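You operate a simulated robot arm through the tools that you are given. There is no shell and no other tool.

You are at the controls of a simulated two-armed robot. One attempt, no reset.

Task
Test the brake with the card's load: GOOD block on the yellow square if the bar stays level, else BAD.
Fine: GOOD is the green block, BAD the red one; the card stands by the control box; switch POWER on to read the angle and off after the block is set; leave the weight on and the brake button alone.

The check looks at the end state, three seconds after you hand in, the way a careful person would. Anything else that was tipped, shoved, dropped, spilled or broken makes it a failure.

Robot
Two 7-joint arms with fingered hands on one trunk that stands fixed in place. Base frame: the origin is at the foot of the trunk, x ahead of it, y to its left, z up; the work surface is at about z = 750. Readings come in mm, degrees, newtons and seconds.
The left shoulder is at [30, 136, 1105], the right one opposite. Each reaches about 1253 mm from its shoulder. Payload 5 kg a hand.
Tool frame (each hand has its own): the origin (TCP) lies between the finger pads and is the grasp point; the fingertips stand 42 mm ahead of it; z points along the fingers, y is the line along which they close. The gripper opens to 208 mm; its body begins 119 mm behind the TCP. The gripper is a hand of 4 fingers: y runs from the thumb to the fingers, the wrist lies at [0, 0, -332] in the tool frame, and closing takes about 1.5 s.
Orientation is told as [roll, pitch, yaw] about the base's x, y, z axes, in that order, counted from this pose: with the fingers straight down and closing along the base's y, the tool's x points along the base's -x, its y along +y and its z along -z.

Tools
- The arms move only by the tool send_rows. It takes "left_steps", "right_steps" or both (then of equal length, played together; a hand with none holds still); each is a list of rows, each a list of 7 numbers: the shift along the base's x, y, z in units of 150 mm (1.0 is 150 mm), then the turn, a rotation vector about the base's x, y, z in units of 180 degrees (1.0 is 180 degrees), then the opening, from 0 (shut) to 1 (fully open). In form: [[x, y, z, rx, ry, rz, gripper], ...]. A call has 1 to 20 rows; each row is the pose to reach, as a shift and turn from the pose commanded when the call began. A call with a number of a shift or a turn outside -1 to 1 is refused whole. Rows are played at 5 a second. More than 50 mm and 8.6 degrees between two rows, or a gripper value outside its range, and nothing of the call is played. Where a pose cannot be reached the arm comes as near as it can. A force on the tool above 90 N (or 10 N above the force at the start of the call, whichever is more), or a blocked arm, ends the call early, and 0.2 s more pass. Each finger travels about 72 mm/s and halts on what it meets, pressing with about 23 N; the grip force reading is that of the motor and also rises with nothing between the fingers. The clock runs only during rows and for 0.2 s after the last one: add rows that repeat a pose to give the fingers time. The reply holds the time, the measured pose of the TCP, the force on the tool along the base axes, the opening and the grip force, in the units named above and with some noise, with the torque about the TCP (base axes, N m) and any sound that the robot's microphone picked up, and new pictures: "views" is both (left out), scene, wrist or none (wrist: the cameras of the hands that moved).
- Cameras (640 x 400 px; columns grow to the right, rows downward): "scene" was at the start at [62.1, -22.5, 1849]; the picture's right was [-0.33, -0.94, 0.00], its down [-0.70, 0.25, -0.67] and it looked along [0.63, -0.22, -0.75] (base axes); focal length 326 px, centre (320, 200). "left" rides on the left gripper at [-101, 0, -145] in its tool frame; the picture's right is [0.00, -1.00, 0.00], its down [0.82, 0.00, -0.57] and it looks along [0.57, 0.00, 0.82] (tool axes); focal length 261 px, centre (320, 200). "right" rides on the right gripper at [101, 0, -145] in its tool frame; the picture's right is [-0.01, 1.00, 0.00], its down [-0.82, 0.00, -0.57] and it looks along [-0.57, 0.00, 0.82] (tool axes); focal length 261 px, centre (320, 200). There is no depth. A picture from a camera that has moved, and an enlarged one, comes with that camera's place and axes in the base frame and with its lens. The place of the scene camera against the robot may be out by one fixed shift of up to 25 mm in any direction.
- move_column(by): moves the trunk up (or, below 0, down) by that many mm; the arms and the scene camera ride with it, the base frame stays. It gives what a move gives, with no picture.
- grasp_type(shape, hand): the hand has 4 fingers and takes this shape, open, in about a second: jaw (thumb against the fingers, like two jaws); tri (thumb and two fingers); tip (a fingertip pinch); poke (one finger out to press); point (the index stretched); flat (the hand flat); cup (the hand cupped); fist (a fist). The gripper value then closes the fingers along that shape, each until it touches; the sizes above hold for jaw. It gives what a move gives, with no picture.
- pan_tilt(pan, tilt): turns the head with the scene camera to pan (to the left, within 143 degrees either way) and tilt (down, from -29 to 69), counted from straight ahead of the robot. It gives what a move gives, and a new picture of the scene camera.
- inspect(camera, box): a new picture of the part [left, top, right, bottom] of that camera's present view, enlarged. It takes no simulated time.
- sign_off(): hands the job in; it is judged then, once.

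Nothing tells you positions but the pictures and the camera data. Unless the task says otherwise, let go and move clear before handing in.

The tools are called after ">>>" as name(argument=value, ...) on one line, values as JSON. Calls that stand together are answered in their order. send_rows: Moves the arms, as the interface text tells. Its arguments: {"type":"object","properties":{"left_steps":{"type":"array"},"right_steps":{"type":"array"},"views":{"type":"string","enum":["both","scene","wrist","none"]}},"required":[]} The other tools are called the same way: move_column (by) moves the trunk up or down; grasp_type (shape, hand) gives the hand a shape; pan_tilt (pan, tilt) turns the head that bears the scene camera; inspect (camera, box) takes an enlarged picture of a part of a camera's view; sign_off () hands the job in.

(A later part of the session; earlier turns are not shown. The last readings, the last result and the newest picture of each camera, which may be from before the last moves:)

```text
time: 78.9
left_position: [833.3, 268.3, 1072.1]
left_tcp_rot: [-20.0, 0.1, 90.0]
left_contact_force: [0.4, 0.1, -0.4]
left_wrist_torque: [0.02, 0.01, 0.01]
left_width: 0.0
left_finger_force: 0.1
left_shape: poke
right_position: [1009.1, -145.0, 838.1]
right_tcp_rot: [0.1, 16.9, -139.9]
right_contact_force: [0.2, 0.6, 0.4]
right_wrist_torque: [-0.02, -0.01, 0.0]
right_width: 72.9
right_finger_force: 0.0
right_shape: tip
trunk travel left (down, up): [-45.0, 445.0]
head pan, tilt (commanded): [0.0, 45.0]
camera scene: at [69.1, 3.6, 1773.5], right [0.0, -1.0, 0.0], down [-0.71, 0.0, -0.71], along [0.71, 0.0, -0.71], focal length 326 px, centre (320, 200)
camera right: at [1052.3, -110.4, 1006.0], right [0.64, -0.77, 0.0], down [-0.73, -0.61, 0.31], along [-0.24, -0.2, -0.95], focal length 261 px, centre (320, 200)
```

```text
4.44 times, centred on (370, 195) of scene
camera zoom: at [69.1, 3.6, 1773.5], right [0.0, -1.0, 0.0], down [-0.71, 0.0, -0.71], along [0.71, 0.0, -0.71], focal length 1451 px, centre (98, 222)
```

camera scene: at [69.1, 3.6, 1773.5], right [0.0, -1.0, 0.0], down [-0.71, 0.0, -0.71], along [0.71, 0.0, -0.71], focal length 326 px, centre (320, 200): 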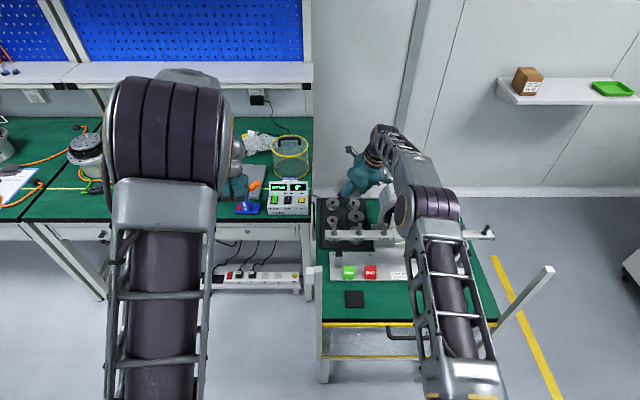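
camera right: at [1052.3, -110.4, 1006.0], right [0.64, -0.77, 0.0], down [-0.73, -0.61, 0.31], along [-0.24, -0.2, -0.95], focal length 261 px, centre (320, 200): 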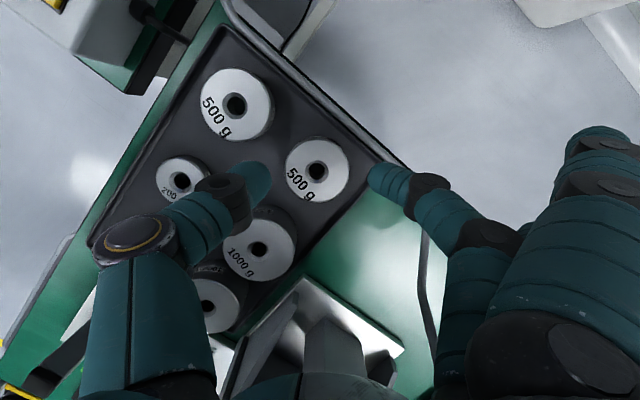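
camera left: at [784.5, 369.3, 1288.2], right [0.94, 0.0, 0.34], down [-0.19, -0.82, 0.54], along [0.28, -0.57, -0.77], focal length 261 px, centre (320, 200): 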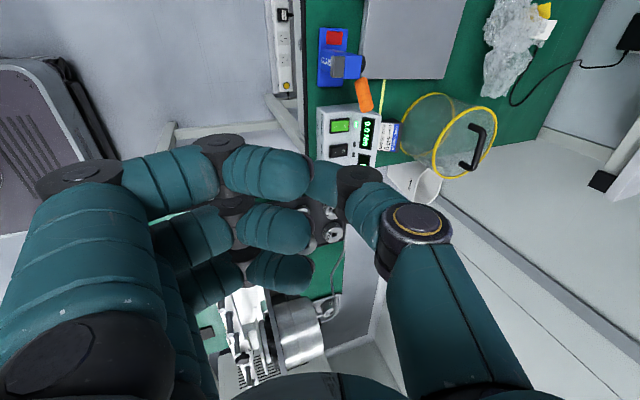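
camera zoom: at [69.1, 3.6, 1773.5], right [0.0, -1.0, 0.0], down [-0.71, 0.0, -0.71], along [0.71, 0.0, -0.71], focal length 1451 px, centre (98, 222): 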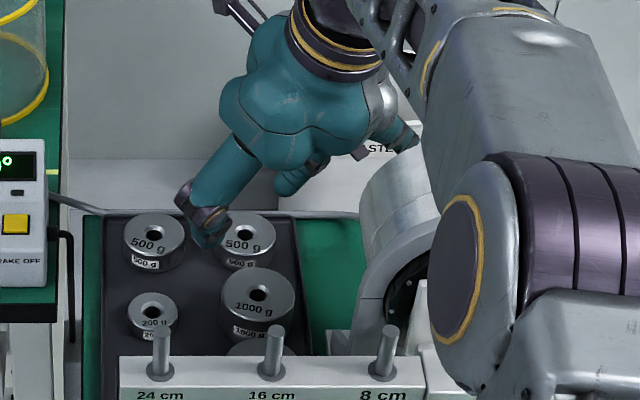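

B is centred between the digits to within 2 mm. I descend slowly to TCP z ≈ 795 (tips around the weight's mid-height), watching for contact.

>>> send_rows(right_steps=[[-0.006, 0.003, -0.08, 0, 0, 0, 0.35], [-0.006, 0.003, -0.16, 0, 0, 0, 0.35], [-0.006, 0.003, -0.22, 0, 0, 0, 0.35], [-0.006, 0.003, -0.26, 0, 0, 0, 0.35], [-0.006, 0.003, -0.29, 0, 0, 0, 0.35], [-0.006, 0.003, -0.29, 0, 0, 0, 0.35]], views="both")

>>> inspect(camera="right", box=[200, 80, 440, 230])

>>> inspect(camera="scene", box=[310, 150, 430, 240])

```text
time: 80.3
left_position: [831.7, 268.4, 1074.7]
left_tcp_rot: [-20.0, 0.0, 90.0]
left_contact_force: [0.0, 0.9, 0.1]
left_wrist_torque: [0.0, -0.02, 0.0]
left_width: 0.0
left_finger_force: 0.0
left_shape: poke
right_position: [1008.5, -145.5, 797.2]
right_tcp_rot: [0.1, 17.1, -139.9]
right_contact_force: [-5.2, -0.5, 23.4]
right_wrist_torque: [0.88, 0.83, 0.07]
right_width: 72.8
right_finger_force: 0.1
right_shape: tip
trunk travel left (down, up): [-45.0, 445.0]
head pan, tilt (commanded): [0.0, 45.0]
camera scene: at [66.2, 3.7, 1773.7], right [0.0, -1.0, 0.0], down [-0.71, 0.0, -0.71], along [0.71, 0.0, -0.71], focal length 326 px, centre (320, 200)
camera right: at [1050.3, -109.9, 966.4], right [0.64, -0.77, 0.0], down [-0.73, -0.61, 0.31], along [-0.23, -0.2, -0.95], focal length 261 px, centre (320, 200)
```

scene: 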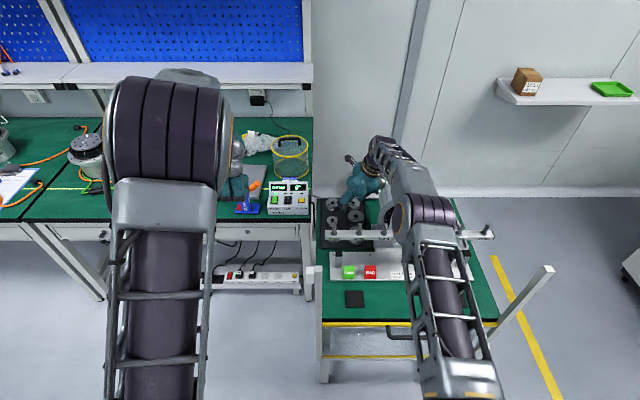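
right: 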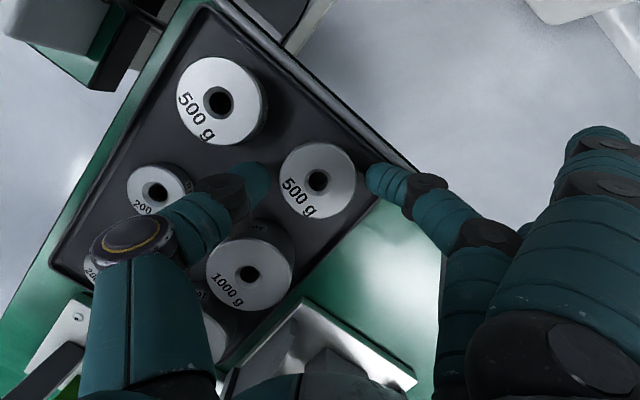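

```text
2.67 times, centred on (320, 155) of right
camera zoom: at [1050.3, -109.9, 966.4], right [0.64, -0.77, 0.0], down [-0.73, -0.61, 0.31], along [-0.23, -0.2, -0.95], focal length 695 px, centre (320, 320)
```

zoom: 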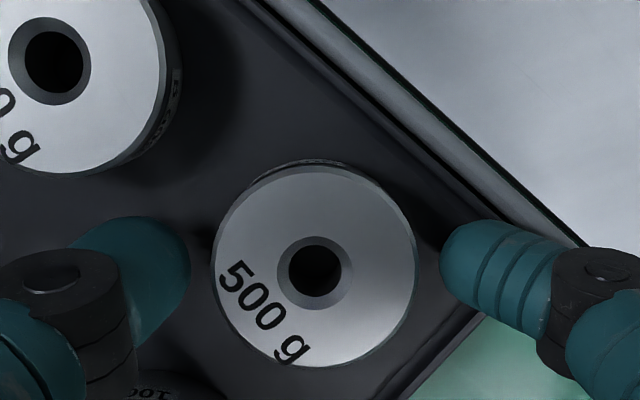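

```text
4.44 times, centred on (370, 195) of scene
camera zoom: at [66.2, 3.7, 1773.7], right [0.0, -1.0, 0.0], down [-0.71, 0.0, -0.71], along [0.71, 0.0, -0.71], focal length 1451 px, centre (98, 222)
```

zoom: 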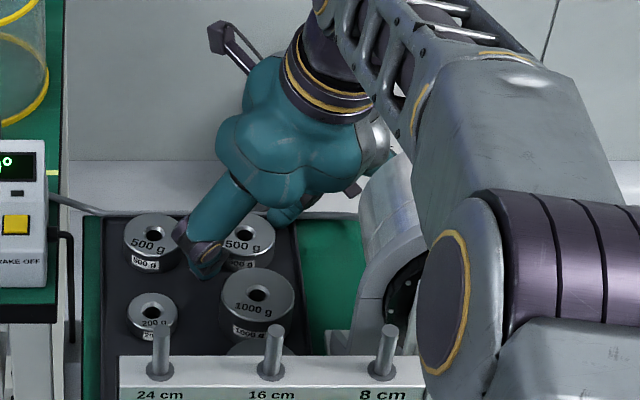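

Light contact: the thumb tip touches the tray floor beside the weight, which means full depth. I raise 4 mm and close the pinch on the weight.

>>> send_rows(right_steps=[[0, 0, 0.03, 0, 0, 0, 0.35], [0, 0, 0.03, 0, 0, 0, 0.3], [0, 0, 0.03, 0, 0, 0, 0.25], [0, 0, 0.03, 0, 0, 0, 0.2], [0, 0, 0.03, 0, 0, 0, 0.1], [0, 0, 0.03, 0, 0, 0, 0.0], [0, 0, 0.03, 0, 0, 0, 0.0], [0, 0, 0.03, 0, 0, 0, 0.0]], views="wrist")

>>> inspect(camera="right", box=[200, 80, 440, 230])

```text
time: 82.1
left_position: [832.0, 267.9, 1072.4]
left_tcp_rot: [-19.9, 0.0, 90.0]
left_contact_force: [0.7, -0.7, -1.6]
left_wrist_torque: [-0.02, 0.01, 0.0]
left_width: 0.1
left_finger_force: 0.1
left_shape: poke
right_position: [1007.7, -145.8, 799.2]
right_tcp_rot: [0.1, 16.7, -139.8]
right_contact_force: [-1.7, 1.9, 1.4]
right_wrist_torque: [0.35, 0.24, -0.04]
right_width: 53.3
right_finger_force: 23.0
right_shape: tip
trunk travel left (down, up): [-45.0, 445.0]
head pan, tilt (commanded): [0.0, 45.0]
camera right: at [1050.7, -110.0, 966.5], right [0.64, -0.77, 0.0], down [-0.73, -0.61, 0.31], along [-0.24, -0.2, -0.95], focal length 261 px, centre (320, 200)
```

right: 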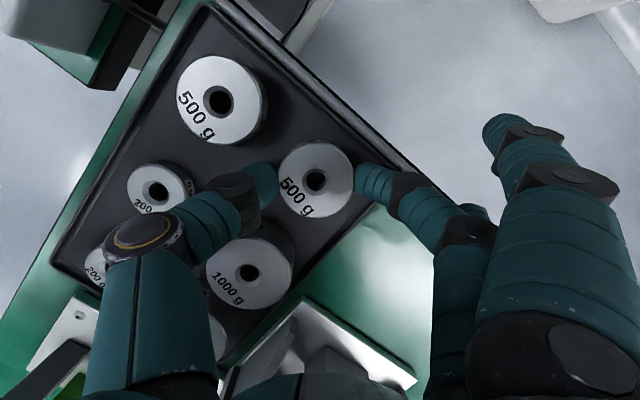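

```text
2.67 times, centred on (320, 155) of right
camera zoom: at [1050.7, -110.0, 966.5], right [0.64, -0.77, 0.0], down [-0.73, -0.61, 0.31], along [-0.24, -0.2, -0.95], focal length 695 px, centre (320, 320)
```

zoom: 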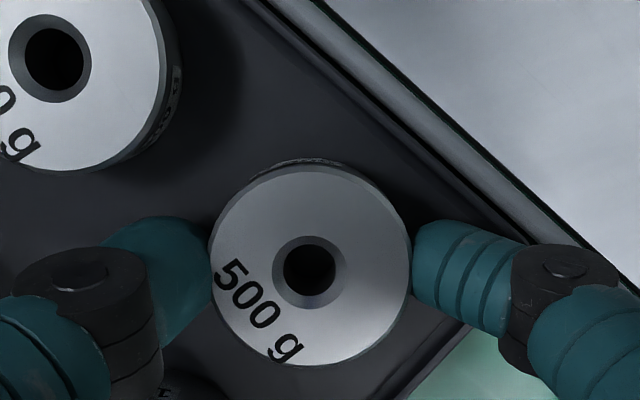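

Gripped (23 N, width 53 mm). I lift gently by 30 mm and check that the weight comes along.

>>> send_rows(right_steps=[[0, 0, 0.04, 0, 0, 0, 0.0], [0, 0, 0.08, 0, 0, 0, 0.0], [0, 0, 0.14, 0, 0, 0, 0.0], [0, 0, 0.2, 0, 0, 0, 0.0], [0, 0, 0.2, 0, 0, 0, 0.0]], views="both")

>>> inspect(camera="right", box=[200, 80, 440, 230])

>>> inspect(camera="scene", box=[310, 150, 430, 240])

```text
time: 83.3
left_position: [833.8, 267.3, 1071.7]
left_tcp_rot: [-20.0, 0.0, 90.0]
left_contact_force: [0.6, 0.5, 0.2]
left_wrist_torque: [0.01, -0.01, -0.01]
left_width: 0.2
left_finger_force: 0.1
left_shape: poke
right_position: [1009.8, -145.0, 827.6]
right_tcp_rot: [0.1, 16.8, -139.9]
right_contact_force: [-0.5, -0.4, -4.2]
right_wrist_torque: [-0.05, -0.01, -0.01]
right_width: 53.1
right_finger_force: 23.1
right_shape: tip
trunk travel left (down, up): [-45.0, 445.0]
head pan, tilt (commanded): [0.0, 45.0]
camera scene: at [70.0, 3.5, 1773.4], right [0.0, -1.0, 0.0], down [-0.71, 0.0, -0.71], along [0.71, 0.0, -0.71], focal length 326 px, centre (320, 200)
camera right: at [1052.2, -110.1, 995.5], right [0.64, -0.77, 0.0], down [-0.73, -0.61, 0.31], along [-0.24, -0.2, -0.95], focal length 261 px, centre (320, 200)
```

scene: 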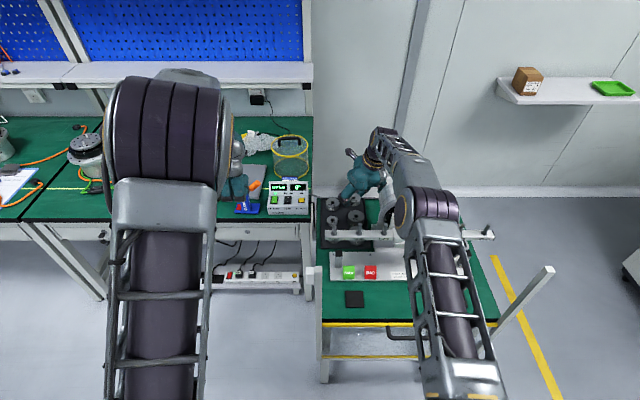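
right: 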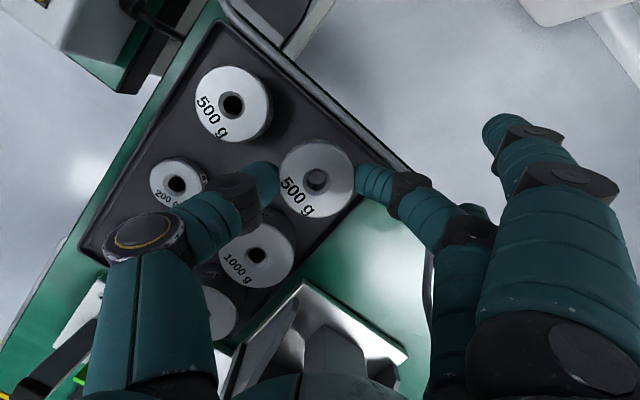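

```text
2.67 times, centred on (320, 155) of right
camera zoom: at [1052.2, -110.1, 995.5], right [0.64, -0.77, 0.0], down [-0.73, -0.61, 0.31], along [-0.24, -0.2, -0.95], focal length 695 px, centre (320, 320)
```

zoom: 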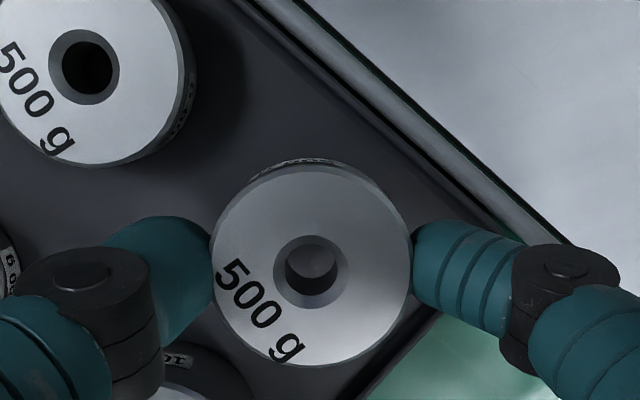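

```text
4.44 times, centred on (370, 195) of scene
camera zoom: at [70.0, 3.5, 1773.4], right [0.0, -1.0, 0.0], down [-0.71, 0.0, -0.71], along [0.71, 0.0, -0.71], focal length 1451 px, centre (98, 222)
```

zoom: 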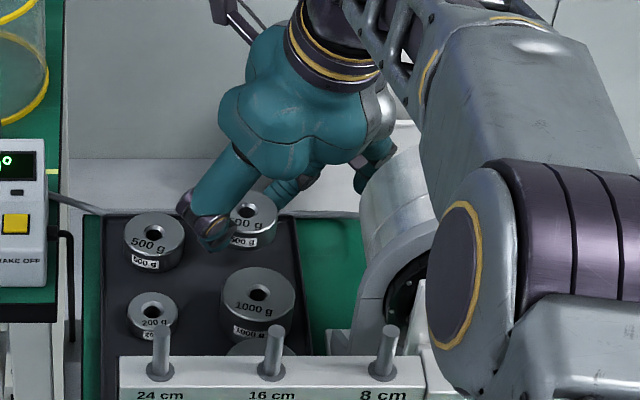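

The weight came along securely. Next I raise it (staying inside reach and above the motor cable) and bring it back toward the bar.

>>> send_rows(right_steps=[[-0.02, 0, 0.15, 0, 0, 0, 0], [-0.06, 0, 0.32, 0, 0, 0, 0], [-0.1, 0, 0.5, 0, 0, 0, 0], [-0.15, 0, 0.68, 0, 0, 0, 0], [-0.2, 0, 0.8, 0, 0, 0, 0], [-0.2, 0, 0.8, 0, 0, 0, 0]], views="none")

>>> send_rows(right_steps=[[-0.08, 0, 0.15, 0, 0, 0, 0], [-0.18, 0, 0.32, 0, 0, 0, 0], [-0.28, 0, 0.5, 0, 0, 0, 0], [-0.4, 0, 0.68, 0, 0, 0, 0], [-0.55, 0.05, 0.8, 0, 0, 0, 0], [-0.7, 0.1, 0.85, 0, 0, 0, 0], [-0.7, 0.1, 0.85, 0, 0, 0, 0]], views="both")

```text
time: 84.7
left_position: [834.4, 268.3, 1071.5]
left_tcp_rot: [-20.1, 0.1, 90.0]
left_contact_force: [0.7, 0.3, 0.4]
left_wrist_torque: [0.06, 0.01, 0.0]
left_width: 0.1
left_finger_force: 0.1
left_shape: poke
right_position: [978.8, -147.0, 948.8]
right_tcp_rot: [0.0, 16.9, -139.9]
right_contact_force: [0.6, -0.4, -4.5]
right_wrist_torque: [-0.05, 0.08, 0.04]
right_width: 52.8
right_finger_force: 22.5
right_shape: tip
trunk travel left (down, up): [-45.0, 445.0]
head pan, tilt (commanded): [0.0, 45.0]
```

```text
time: 86.3
left_position: [833.6, 267.4, 1070.0]
left_tcp_rot: [-19.9, 0.1, 90.0]
left_contact_force: [-0.4, 0.4, -0.5]
left_wrist_torque: [0.05, 0.05, -0.02]
left_width: 0.1
left_finger_force: 0.0
left_shape: poke
right_position: [874.3, -131.9, 1076.3]
right_tcp_rot: [0.1, 16.8, -139.9]
right_contact_force: [0.2, 0.1, -5.1]
right_wrist_torque: [-0.01, 0.03, 0.01]
right_width: 52.7
right_finger_force: 22.7
right_shape: tip
trunk travel left (down, up): [-45.0, 445.0]
head pan, tilt (commanded): [0.0, 45.0]
camera scene: at [70.6, 3.4, 1773.3], right [0.0, -1.0, 0.0], down [-0.71, 0.0, -0.71], along [0.71, 0.0, -0.71], focal length 326 px, centre (320, 200)
camera right: at [917.5, -95.9, 1242.9], right [0.64, -0.77, 0.0], down [-0.73, -0.61, 0.31], along [-0.24, -0.2, -0.95], focal length 261 px, centre (320, 200)
```

scene: 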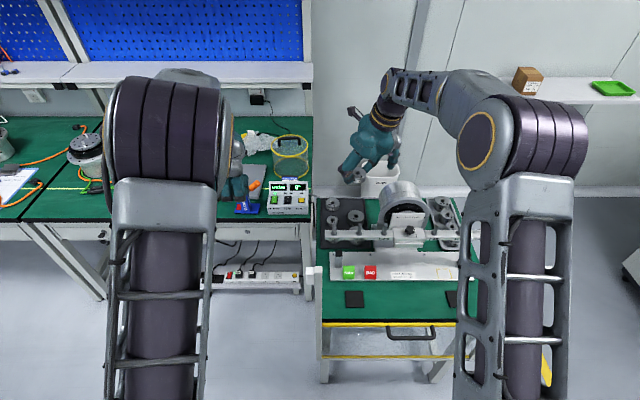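
right: 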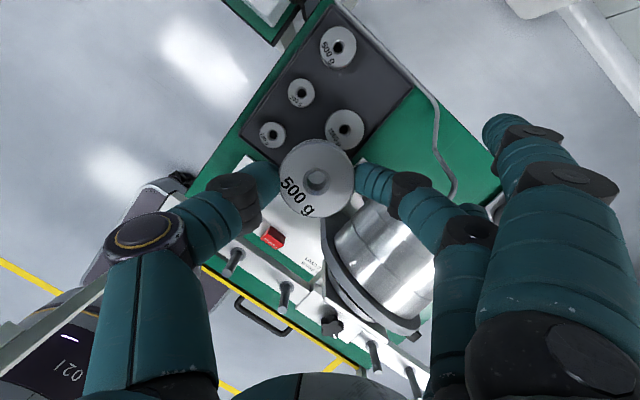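

Weight secure at (874, −132, 1076). Now yaw to −90° so thumb and finger will straddle the bar, with splayed fingers clear, while moving nearer.

>>> send_rows(right_steps=[[-0.07, 0, 0.05, 0, 0, 0.04, 0], [-0.14, 0.02, 0.1, 0, 0, 0.08, 0], [-0.21, 0.04, 0.15, 0, 0, 0.12, 0], [-0.28, 0.06, 0.2, 0, 0, 0.16, 0], [-0.35, 0.08, 0.2, 0, 0, 0.2, 0], [-0.45, 0.08, 0.2, 0, 0, 0.24, 0], [-0.55, 0.08, 0.2, 0, 0, 0.277, 0], [-0.55, 0.08, 0.2, 0, 0, 0.277, 0]], views="both")

>>> inspect(camera="right", box=[120, 60, 480, 300])

```text
time: 88.1
left_position: [832.4, 266.9, 1071.7]
left_tcp_rot: [-19.9, 0.0, 90.0]
left_contact_force: [-0.9, 0.0, -1.4]
left_wrist_torque: [-0.04, -0.01, -0.02]
left_width: 0.1
left_finger_force: 0.0
left_shape: poke
right_position: [792.1, -119.0, 1105.5]
right_tcp_rot: [0.0, 16.9, -90.0]
right_contact_force: [0.5, -0.3, -5.7]
right_wrist_torque: [-0.03, 0.01, -0.01]
right_width: 52.6
right_finger_force: 23.3
right_shape: tip
trunk travel left (down, up): [-45.0, 445.0]
head pan, tilt (commanded): [0.0, 45.0]
camera scene: at [69.7, 3.6, 1773.4], right [0.0, -1.0, 0.0], down [-0.71, 0.0, -0.71], along [0.71, 0.0, -0.71], focal length 326 px, centre (320, 200)
camera right: at [792.8, -63.8, 1272.5], right [1.0, 0.0, 0.0], down [0.0, -0.95, 0.31], along [0.0, -0.31, -0.95], focal length 261 px, centre (320, 200)
```

scene: 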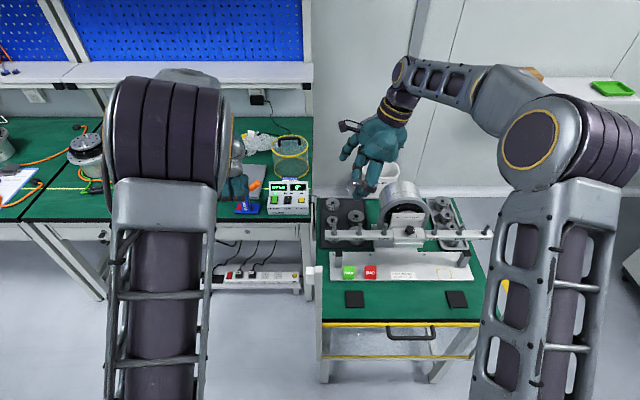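
right: 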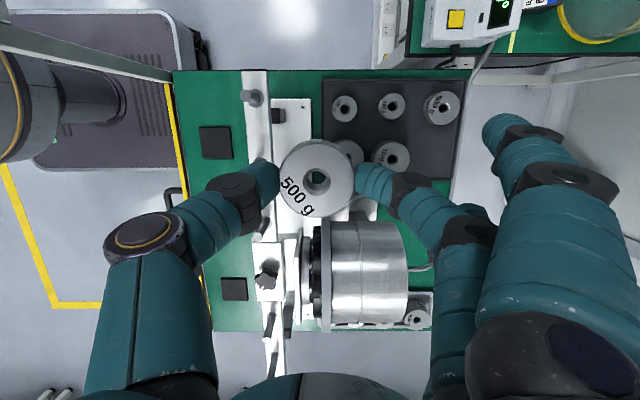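

```text
1.67 times, centred on (300, 180) of right
camera zoom: at [792.8, -63.8, 1272.5], right [1.0, 0.0, 0.0], down [0.0, -0.95, 0.31], along [0.0, -0.31, -0.95], focal length 434 px, centre (353, 233)
```

zoom: 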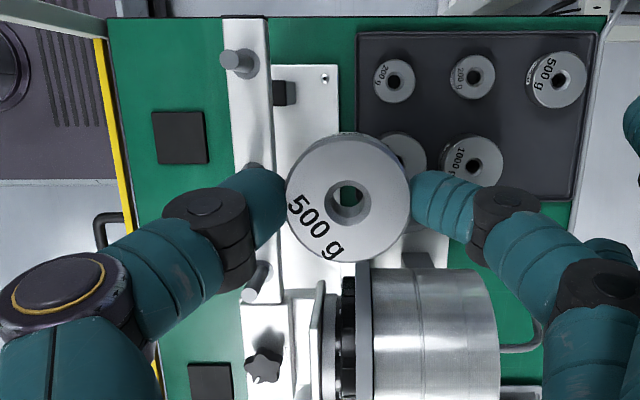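

Very good view of the bar pegs beside the held weight. I zoom to locate the pegs and the weight's hole precisely.

>>> inspect(camera="right", box=[220, 80, 300, 130])

>>> inspect(camera="right", box=[220, 140, 380, 260])

```text
8.00 times, centred on (260, 105) of right
camera zoom: at [792.8, -63.8, 1272.5], right [1.0, 0.0, 0.0], down [0.0, -0.95, 0.31], along [0.0, -0.31, -0.95], focal length 2085 px, centre (800, 960)
```

zoom: 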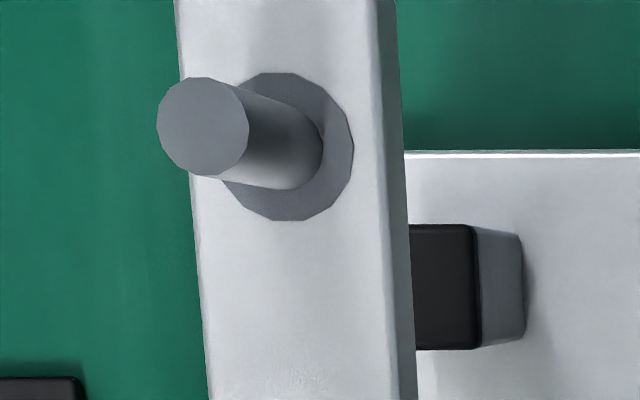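

```text
3.33 times, centred on (300, 200) of right
camera zoom: at [792.8, -63.8, 1272.5], right [1.0, 0.0, 0.0], down [0.0, -0.95, 0.31], along [0.0, -0.31, -0.95], focal length 869 px, centre (387, 200)
```

zoom: 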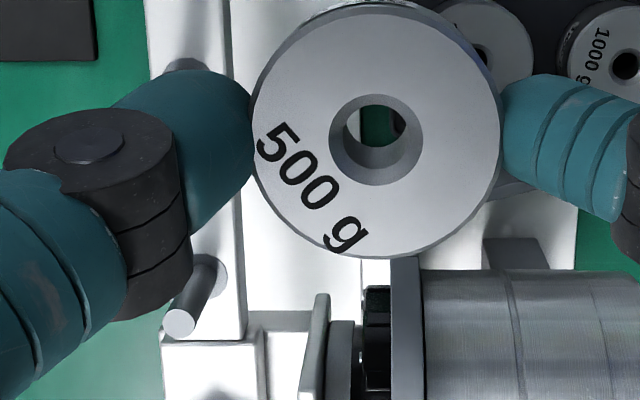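

Peg 16-left computes to (716.4, −124.6), tip z ≈ 984, bar top ≈ 938; the weight's hole is at (790, −111). I move above the peg with ~30 mm clearance and verify.

>>> send_rows(right_steps=[[-0.1, -0.02, -0.05, 0, 0, 0, 0], [-0.22, -0.04, -0.1, 0, 0, 0, 0], [-0.34, -0.06, -0.17, 0, 0, 0, 0], [-0.44, -0.08, -0.22, 0, 0, 0, 0], [-0.492, -0.0927, -0.267, 0, 0, 0, 0], [-0.492, -0.0927, -0.267, 0, 0, 0, 0], [-0.492, -0.0927, -0.267, 0, 0, 0, 0]], views="wrist")

>>> inspect(camera="right", box=[240, 120, 400, 240])

>>> inspect(camera="scene", box=[310, 140, 450, 260])

```text
time: 89.7
left_position: [833.2, 268.1, 1071.7]
left_tcp_rot: [-19.9, 0.1, 90.0]
left_contact_force: [-0.1, -1.2, -0.2]
left_wrist_torque: [0.02, 0.05, -0.01]
left_width: 0.0
left_finger_force: 0.0
left_shape: poke
right_position: [716.9, -132.5, 1066.4]
right_tcp_rot: [0.1, 16.8, -90.2]
right_contact_force: [-0.3, 0.2, -5.3]
right_wrist_torque: [-0.01, -0.03, 0.04]
right_width: 52.5
right_finger_force: 22.7
right_shape: tip
trunk travel left (down, up): [-45.0, 445.0]
head pan, tilt (commanded): [0.0, 45.0]
camera right: at [718.2, -77.1, 1233.6], right [1.0, -0.01, 0.0], down [-0.01, -0.95, 0.31], along [0.0, -0.31, -0.95], focal length 261 px, centre (320, 200)
```

right: 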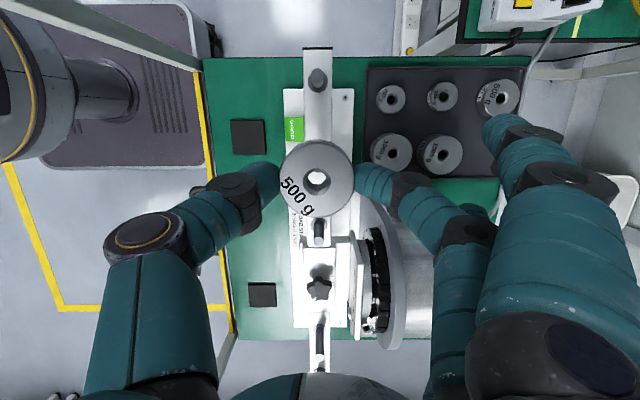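

```text
3.33 times, centred on (320, 180) of right
camera zoom: at [718.2, -77.1, 1233.6], right [1.0, -0.01, 0.0], down [-0.01, -0.95, 0.31], along [0.0, -0.31, -0.95], focal length 869 px, centre (320, 267)
```

zoom: 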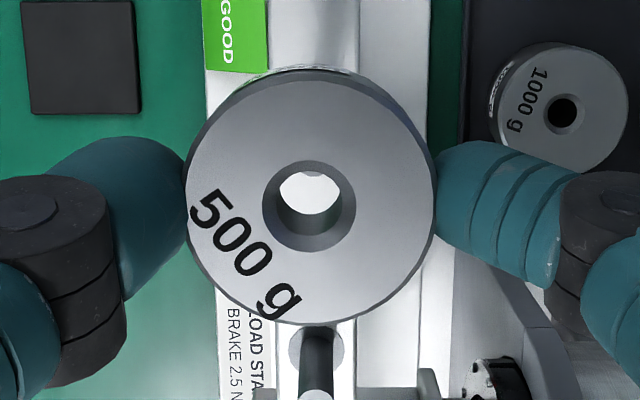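

```text
3.33 times, centred on (380, 200) of scene
camera zoom: at [69.5, 3.4, 1773.4], right [0.0, -1.0, 0.0], down [-0.71, 0.0, -0.71], along [0.71, 0.0, -0.71], focal length 1088 px, centre (120, 200)
```

zoom: 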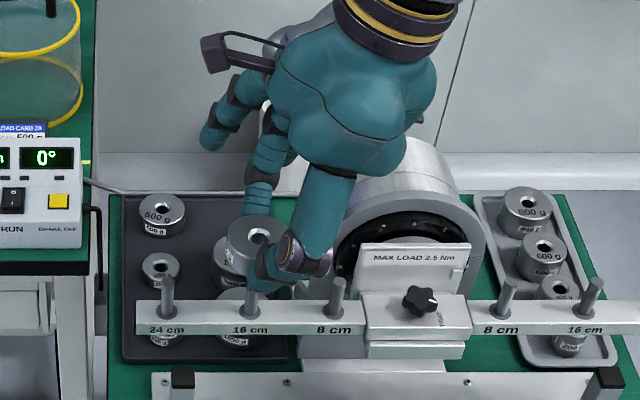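

>>> inspect(camera="right", box=[290, 55, 350, 100])

>>> inspect(camera="right", box=[290, 205, 350, 255])

>>> inspect(camera="right", box=[275, 135, 360, 220])

```text
8.89 times, centred on (320, 78) of right
camera zoom: at [718.2, -77.1, 1233.6], right [1.0, -0.01, 0.0], down [-0.01, -0.95, 0.31], along [0.0, -0.31, -0.95], focal length 2317 px, centre (320, 1289)
```

zoom: 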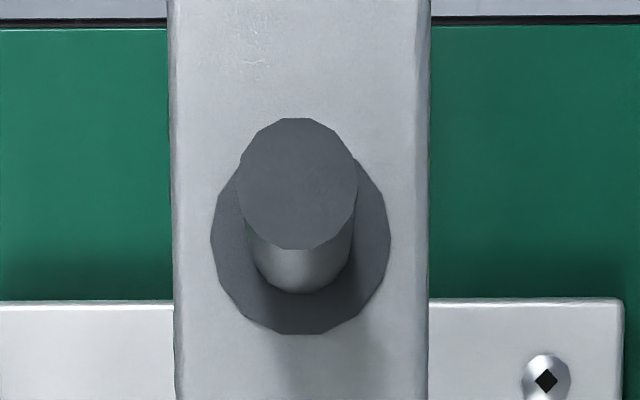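

```text
8.00 times, centred on (320, 230) of right
camera zoom: at [718.2, -77.1, 1233.6], right [1.0, -0.01, 0.0], down [-0.01, -0.95, 0.31], along [0.0, -0.31, -0.95], focal length 2085 px, centre (320, -40)
```

zoom: 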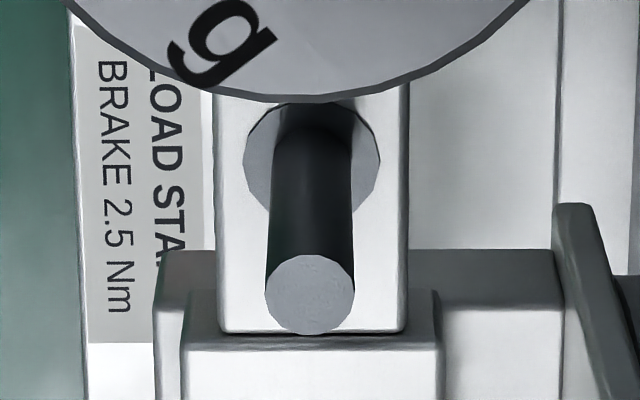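

```text
4.71 times, centred on (318, 178) of right
camera zoom: at [718.2, -77.1, 1233.6], right [1.0, -0.01, 0.0], down [-0.01, -0.95, 0.31], along [0.0, -0.31, -0.95], focal length 1227 px, centre (332, 306)
```

zoom: 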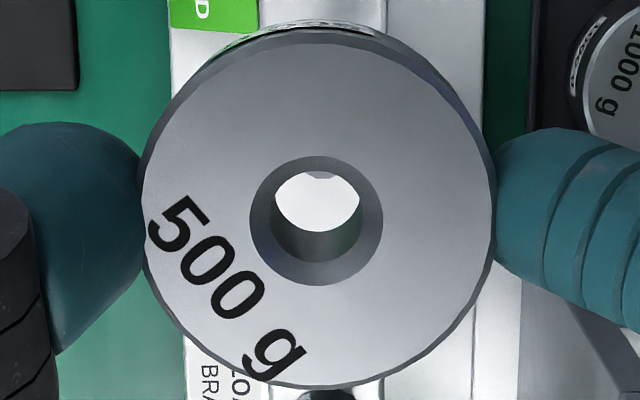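

Hole at (715.7, −125.6) versus peg at (716.3, −125.3): aligned within 1 mm. I lower slowly onto the peg, first to just past the peg tip, watching forces.

>>> send_rows(right_steps=[[0.004, 0.002, -0.06, 0, 0, 0, 0], [0.004, 0.002, -0.12, 0, 0, 0, 0], [0.004, 0.002, -0.18, 0, 0, 0, 0], [0.004, 0.002, -0.22, 0, 0, 0, 0], [0.004, 0.002, -0.26, 0, 0, 0, 0], [0.004, 0.002, -0.26, 0, 0, 0, 0]], views="wrist")

>>> inspect(camera="right", box=[275, 135, 360, 220])

>>> inspect(camera="scene", box=[320, 180, 400, 250])

```text
time: 91.1
left_position: [834.0, 267.7, 1072.8]
left_tcp_rot: [-20.0, 0.0, 90.0]
left_contact_force: [0.6, 0.8, 0.4]
left_wrist_torque: [-0.02, 0.0, -0.02]
left_width: 0.0
left_finger_force: 0.1
left_shape: poke
right_position: [717.7, -132.5, 1026.5]
right_tcp_rot: [0.1, 16.9, -89.9]
right_contact_force: [0.7, 0.3, -5.6]
right_wrist_torque: [-0.02, 0.02, -0.01]
right_width: 52.6
right_finger_force: 23.0
right_shape: tip
trunk travel left (down, up): [-45.0, 445.0]
head pan, tilt (commanded): [0.0, 45.0]
camera right: at [719.5, -76.8, 1193.6], right [1.0, -0.01, 0.0], down [-0.01, -0.95, 0.31], along [0.0, -0.31, -0.95], focal length 261 px, centre (320, 200)
```

right: 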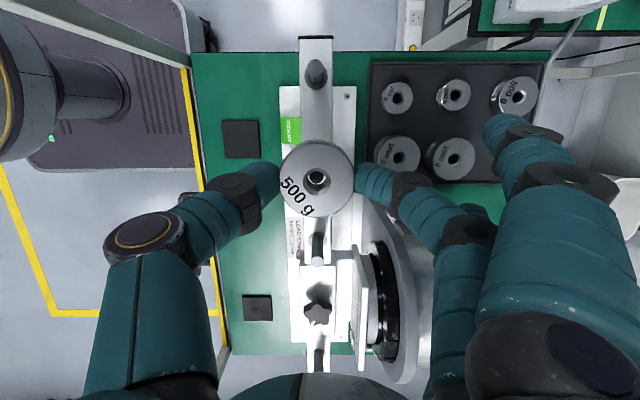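

```text
4.71 times, centred on (318, 178) of right
camera zoom: at [719.5, -76.8, 1193.6], right [1.0, -0.01, 0.0], down [-0.01, -0.95, 0.31], along [0.0, -0.31, -0.95], focal length 1227 px, centre (332, 306)
```

zoom: 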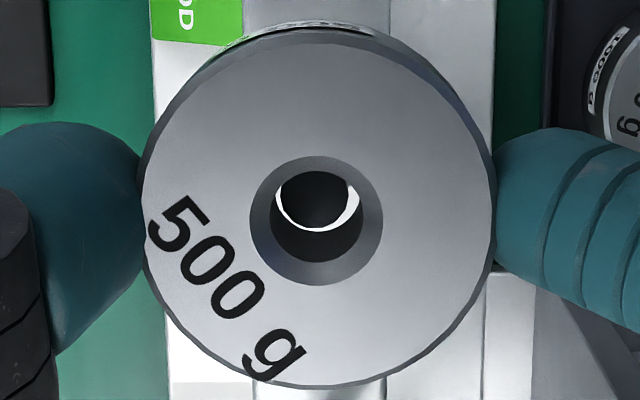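

```text
5.71 times, centred on (360, 215) of scene
camera zoom: at [69.3, 3.6, 1773.4], right [0.0, -1.0, 0.0], down [-0.71, 0.0, -0.71], along [0.71, 0.0, -0.71], focal length 1866 px, centre (91, 114)
```

zoom: 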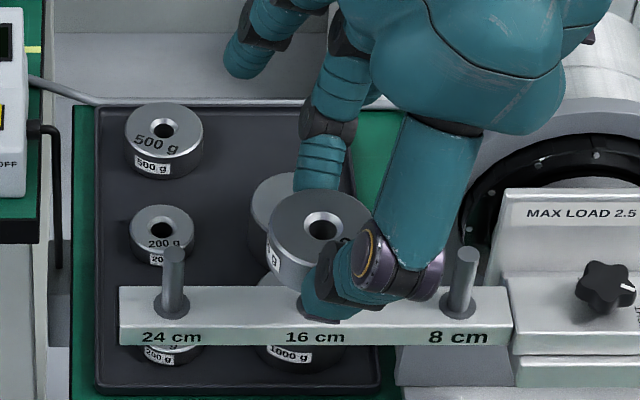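

The peg is inside the hole with clearance all round and no extra force. I continue lowering toward the bar.

>>> send_rows(right_steps=[[0, 0, -0.05, 0, 0, 0, 0], [0, 0, -0.1, 0, 0, 0, 0], [0, 0, -0.15, 0, 0, 0, 0], [0, 0, -0.19, 0, 0, 0, 0], [0, 0, -0.22, 0, 0, 0, 0], [0, 0, -0.22, 0, 0, 0, 0]], views="wrist")

>>> inspect(camera="scene", box=[320, 180, 400, 250])

```text
time: 92.5
left_position: [833.4, 267.5, 1072.3]
left_tcp_rot: [-20.0, -0.1, 90.0]
left_contact_force: [0.6, 0.1, 0.6]
left_wrist_torque: [-0.01, -0.01, 0.0]
left_width: 0.0
left_finger_force: 0.1
left_shape: poke
right_position: [718.1, -133.2, 993.5]
right_tcp_rot: [0.1, 16.9, -90.1]
right_contact_force: [-0.6, 0.8, -5.1]
right_wrist_torque: [-0.04, -0.02, 0.05]
right_width: 52.7
right_finger_force: 23.4
right_shape: tip
trunk travel left (down, up): [-45.0, 445.0]
head pan, tilt (commanded): [0.0, 45.0]
camera right: at [719.9, -77.2, 1160.7], right [1.0, -0.01, 0.0], down [-0.01, -0.95, 0.31], along [0.0, -0.31, -0.95], focal length 261 px, centre (320, 200)
```

right: 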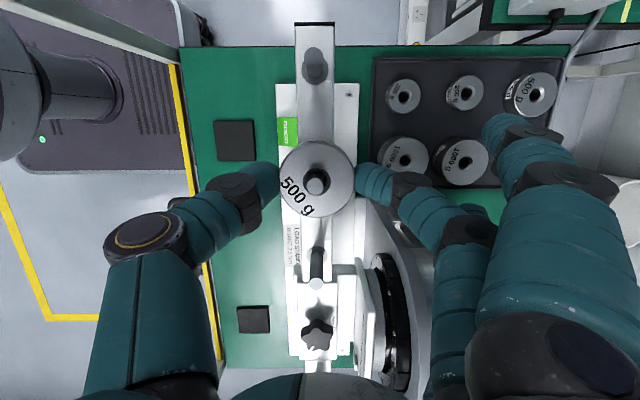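

```text
5.71 times, centred on (360, 215) of scene
camera zoom: at [69.4, 3.5, 1773.4], right [0.0, -1.0, 0.0], down [-0.71, 0.0, -0.71], along [0.71, 0.0, -0.71], focal length 1866 px, centre (91, 114)
```

zoom: 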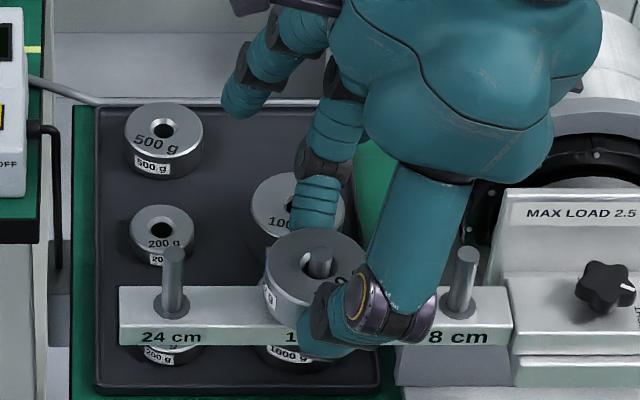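

The peg now sticks through the weight. I lower the last few millimetres in small steps until it seats.

>>> send_rows(right_steps=[[0, 0, -0.012, 0, 0, 0, 0], [0, 0, -0.024, 0, 0, 0, 0], [0, 0, -0.034, 0, 0, 0, 0], [0, 0, -0.034, 0, 0, 0, 0]], views="none")

```text
time: 93.5
left_position: [833.0, 268.7, 1072.0]
left_tcp_rot: [-19.9, 0.1, 90.0]
left_contact_force: [-0.1, 0.6, 0.0]
left_wrist_torque: [0.04, 0.0, 0.01]
left_width: 0.0
left_finger_force: 0.0
left_shape: poke
right_position: [717.8, -131.1, 989.4]
right_tcp_rot: [0.1, 16.9, -90.1]
right_contact_force: [0.0, 0.0, -3.7]
right_wrist_torque: [-0.04, -0.02, 0.0]
right_width: 52.6
right_finger_force: 22.8
right_shape: tip
trunk travel left (down, up): [-45.0, 445.0]
head pan, tilt (commanded): [0.0, 45.0]
```

>>> send_rows(right_steps=[[0, 0, -0.01, 0, 0, 0, 0], [0, 0, -0.02, 0, 0, 0, 0], [0, 0, -0.02, 0, 0, 0, 0]], views="wrist")

>>> inspect(camera="scene", box=[320, 180, 400, 250])

```text
time: 94.3
left_position: [833.4, 268.0, 1072.9]
left_tcp_rot: [-20.0, -0.1, 90.0]
left_contact_force: [0.3, 0.1, -0.4]
left_wrist_torque: [0.0, -0.01, 0.0]
left_width: 0.0
left_finger_force: 0.1
left_shape: poke
right_position: [718.9, -132.1, 987.1]
right_tcp_rot: [0.0, 17.0, -90.0]
right_contact_force: [-0.6, 0.5, -4.3]
right_wrist_torque: [-0.04, -0.04, 0.05]
right_width: 52.8
right_finger_force: 23.1
right_shape: tip
trunk travel left (down, up): [-45.0, 445.0]
head pan, tilt (commanded): [0.0, 45.0]
camera right: at [719.6, -76.5, 1153.5], right [1.0, -0.01, 0.0], down [-0.01, -0.95, 0.31], along [0.0, -0.31, -0.95], focal length 261 px, centre (320, 200)
```

right: 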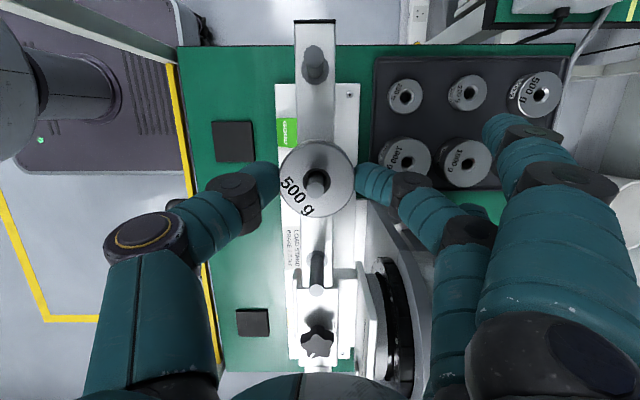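

```text
5.71 times, centred on (360, 215) of scene
camera zoom: at [69.5, 3.5, 1773.4], right [0.0, -1.0, 0.0], down [-0.71, 0.0, -0.71], along [0.71, 0.0, -0.71], focal length 1866 px, centre (91, 114)
```

zoom: 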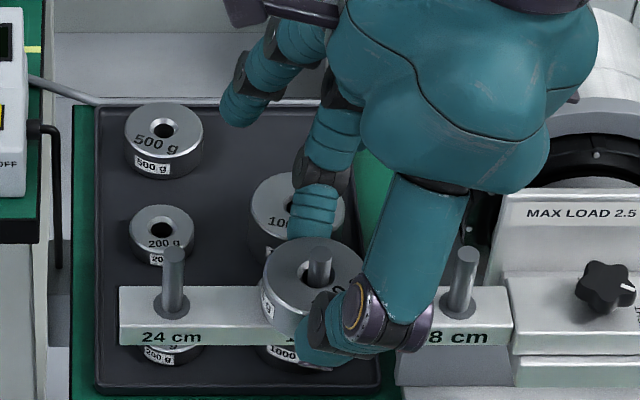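

>>> send_rows(right_steps=[[0, 0, -0.012, 0, 0, 0, 0], [0, 0, -0.024, 0, 0, 0, 0], [0, 0, -0.024, 0, 0, 0, 0]], views="none")

```text
time: 95.1
left_position: [833.8, 268.4, 1072.6]
left_tcp_rot: [-19.9, 0.0, 90.0]
left_contact_force: [-0.4, 0.1, -1.0]
left_wrist_torque: [0.04, -0.02, -0.01]
left_width: 0.1
left_finger_force: 0.1
left_shape: poke
right_position: [717.8, -131.7, 982.8]
right_tcp_rot: [0.1, 16.9, -90.1]
right_contact_force: [0.6, 0.8, -3.0]
right_wrist_torque: [-0.03, -0.04, 0.0]
right_width: 52.5
right_finger_force: 22.8
right_shape: tip
trunk travel left (down, up): [-45.0, 445.0]
head pan, tilt (commanded): [0.0, 45.0]
```

>>> inspect(camera="scene", box=[260, 180, 400, 260])

>>> inspect(camera="right", box=[260, 120, 380, 250])

```text
4.57 times, centred on (330, 220) of scene
camera zoom: at [69.4, 3.6, 1773.4], right [0.0, -1.0, 0.0], down [-0.71, 0.0, -0.71], along [0.71, 0.0, -0.71], focal length 1493 px, centre (274, 109)
```

zoom: 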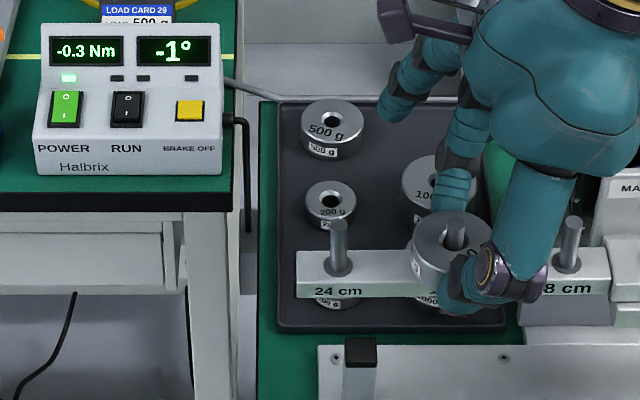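

```text
3.08 times, centred on (320, 185) of right
camera zoom: at [719.2, -76.6, 1150.0], right [1.0, -0.01, 0.0], down [-0.01, -0.95, 0.31], along [0.0, -0.31, -0.95], focal length 802 px, centre (320, 246)
```

zoom: 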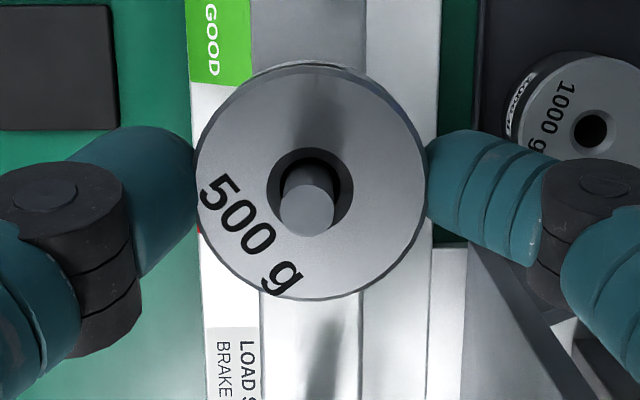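

The display now shows −0.3 Nm and −1°: the weight is partly resting on the bar and the bar already gives a little. I keep lowering gently while still holding, to see whether it takes the load.

>>> send_rows(right_steps=[[0, 0, -0.012, 0, 0, 0, 0], [0, 0, -0.02, 0, 0, 0, 0], [0, 0, -0.02, 0, 0, 0, 0], [0, 0, -0.02, 0, 0, 0, 0]], views="none")

>>> inspect(camera="scene", box=[260, 180, 400, 260])

```text
time: 96.1
left_position: [833.6, 268.0, 1070.8]
left_tcp_rot: [-20.1, -0.1, 90.1]
left_contact_force: [0.0, 0.0, -0.1]
left_wrist_torque: [0.02, 0.05, 0.01]
left_width: 0.0
left_finger_force: 0.0
left_shape: poke
right_position: [718.0, -132.0, 980.4]
right_tcp_rot: [0.1, 17.0, -90.1]
right_contact_force: [0.1, 1.2, -2.4]
right_wrist_torque: [-0.05, -0.04, 0.02]
right_width: 52.3
right_finger_force: 23.5
right_shape: tip
trunk travel left (down, up): [-45.0, 445.0]
head pan, tilt (commanded): [0.0, 45.0]
```

```text
4.57 times, centred on (330, 220) of scene
camera zoom: at [69.4, 3.6, 1773.4], right [0.0, -1.0, 0.0], down [-0.71, 0.0, -0.71], along [0.71, 0.0, -0.71], focal length 1493 px, centre (274, 109)
```

zoom: 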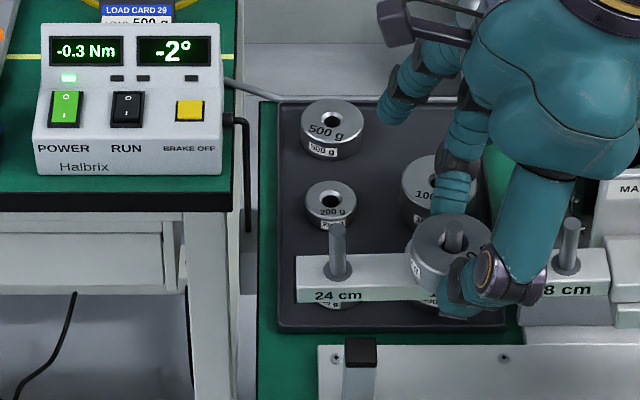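

Torque stays at 0.3 Nm while the angle grows (−2°): the brake slips well below the 0.8 Nm load, so the verdict is heading to BAD. I'll ease the bar down by hand a bit further so it doesn't drop hard, then let go.

>>> send_rows(right_steps=[[0, 0, -0.017, 0, 0, 0, 0], [0, 0, -0.034, 0, 0, 0, 0], [0, 0, -0.05, 0, 0, 0, 0], [0, -0.002, -0.067, 0, 0, 0, 0], [0, -0.003, -0.084, 0, 0, 0, 0], [0, -0.005, -0.1, 0, 0, 0, 0], [0, -0.007, -0.117, 0, 0, 0, 0], [0, -0.01, -0.134, 0, 0, 0, 0], [0, -0.012, -0.15, 0, 0, 0, 0], [0, -0.012, -0.15, 0, 0, 0, 0]], views="wrist")

>>> inspect(camera="scene", box=[260, 180, 400, 260])

>>> inspect(camera="scene", box=[320, 180, 480, 300])

```text
time: 98.3
left_position: [833.0, 268.5, 1071.8]
left_tcp_rot: [-20.0, 0.0, 90.0]
left_contact_force: [0.2, 0.0, -1.4]
left_wrist_torque: [0.01, 0.01, 0.02]
left_width: 0.2
left_finger_force: 0.0
left_shape: poke
right_position: [717.7, -132.4, 957.2]
right_tcp_rot: [0.2, 16.9, -89.9]
right_contact_force: [0.2, 12.1, -2.9]
right_wrist_torque: [0.13, -0.02, 0.04]
right_width: 52.5
right_finger_force: 23.6
right_shape: tip
trunk travel left (down, up): [-45.0, 445.0]
head pan, tilt (commanded): [0.0, 45.0]
camera right: at [719.0, -76.9, 1124.4], right [1.0, 0.0, 0.0], down [0.0, -0.95, 0.31], along [0.0, -0.31, -0.95], focal length 261 px, centre (320, 200)
```

right: 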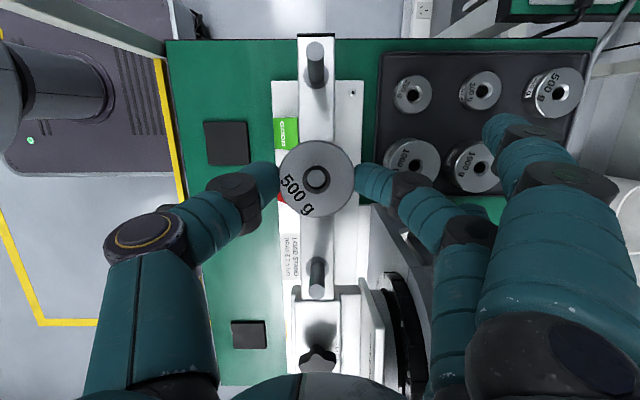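

```text
4.57 times, centred on (330, 220) of scene
camera zoom: at [69.2, 4.7, 1773.4], right [0.0, -1.0, 0.0], down [-0.71, 0.0, -0.71], along [0.71, 0.0, -0.71], focal length 1493 px, centre (274, 109)
```

zoom: 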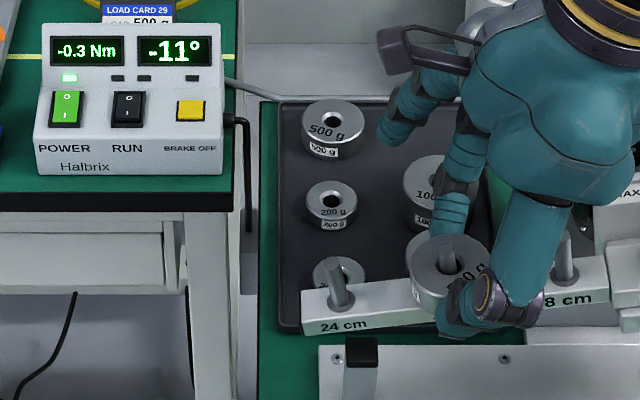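

```text
3.33 times, centred on (400, 240) of scene
camera zoom: at [69.2, 4.7, 1773.4], right [0.0, -1.0, 0.0], down [-0.71, 0.0, -0.71], along [0.71, 0.0, -0.71], focal length 1088 px, centre (53, 67)
```

zoom: 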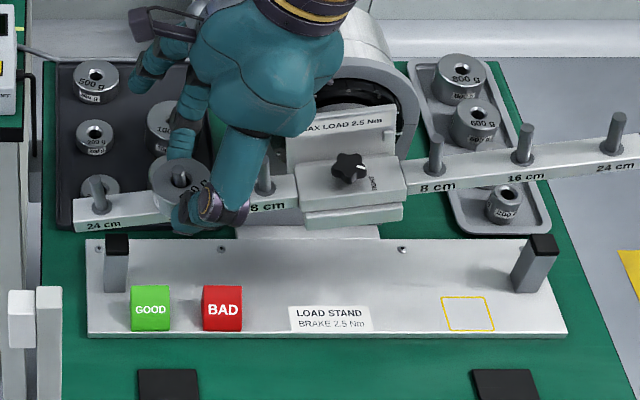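

At −11° and still only 0.3 Nm, so the brake clearly slips; the weight binds a bit (12 N sideways) as the peg tilts. I'll tilt the hand with the bar (about x) and shift along its arc to relieve this.

>>> send_rows(right_steps=[[0, 0.022, 0, -0.015, 0, 0, 0], [0, 0.045, 0, -0.03, 0, 0, 0], [0, 0.068, 0, -0.046, 0, 0, 0], [0, 0.09, 0, -0.061, 0, 0, 0], [0, 0.09, 0, -0.061, 0, 0, 0]], views="none")

>>> inspect(camera="scene", box=[260, 180, 400, 260])

```text
time: 99.5
left_position: [833.6, 266.5, 1072.8]
left_tcp_rot: [-20.0, -0.2, 90.1]
left_contact_force: [0.2, 0.1, -0.1]
left_wrist_torque: [0.04, -0.01, 0.0]
left_width: 0.0
left_finger_force: 0.1
left_shape: poke
right_position: [717.2, -122.7, 955.4]
right_tcp_rot: [0.0, 5.8, -90.3]
right_contact_force: [-2.2, -14.5, -5.1]
right_wrist_torque: [-0.36, 0.03, 0.03]
right_width: 52.6
right_finger_force: 23.7
right_shape: tip
trunk travel left (down, up): [-45.0, 445.0]
head pan, tilt (commanded): [0.0, 45.0]
```

```text
4.57 times, centred on (330, 220) of scene
camera zoom: at [69.2, 2.1, 1773.4], right [0.0, -1.0, 0.0], down [-0.71, 0.0, -0.71], along [0.71, 0.0, -0.71], focal length 1493 px, centre (274, 109)
```

zoom: 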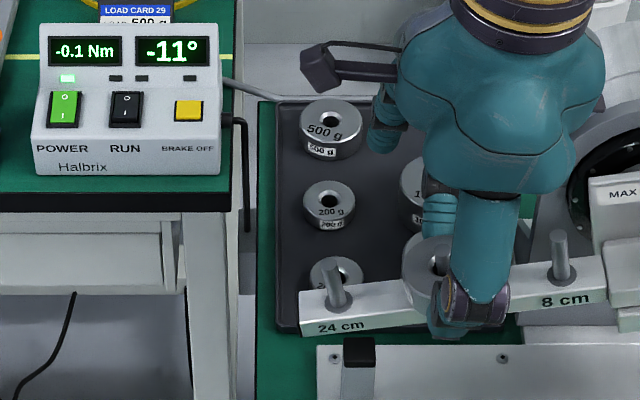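

>>> send_rows(right_steps=[[0, -0.018, 0, 0, 0, 0, 0], [0, -0.034, 0, 0, 0, 0, 0], [0, -0.034, 0, 0, 0, 0, 0]], views="none")

```text
time: 100.3
left_position: [833.0, 268.0, 1074.0]
left_tcp_rot: [-20.0, 0.0, 90.0]
left_contact_force: [0.4, 0.0, 0.3]
left_wrist_torque: [0.0, -0.01, -0.04]
left_width: 0.2
left_finger_force: 0.0
left_shape: poke
right_position: [718.8, -125.0, 957.6]
right_tcp_rot: [0.1, 5.9, -89.9]
right_contact_force: [-2.0, -2.5, -4.7]
right_wrist_torque: [-0.07, 0.05, 0.02]
right_width: 51.8
right_finger_force: 23.1
right_shape: tip
trunk travel left (down, up): [-45.0, 445.0]
head pan, tilt (commanded): [0.0, 45.0]
```

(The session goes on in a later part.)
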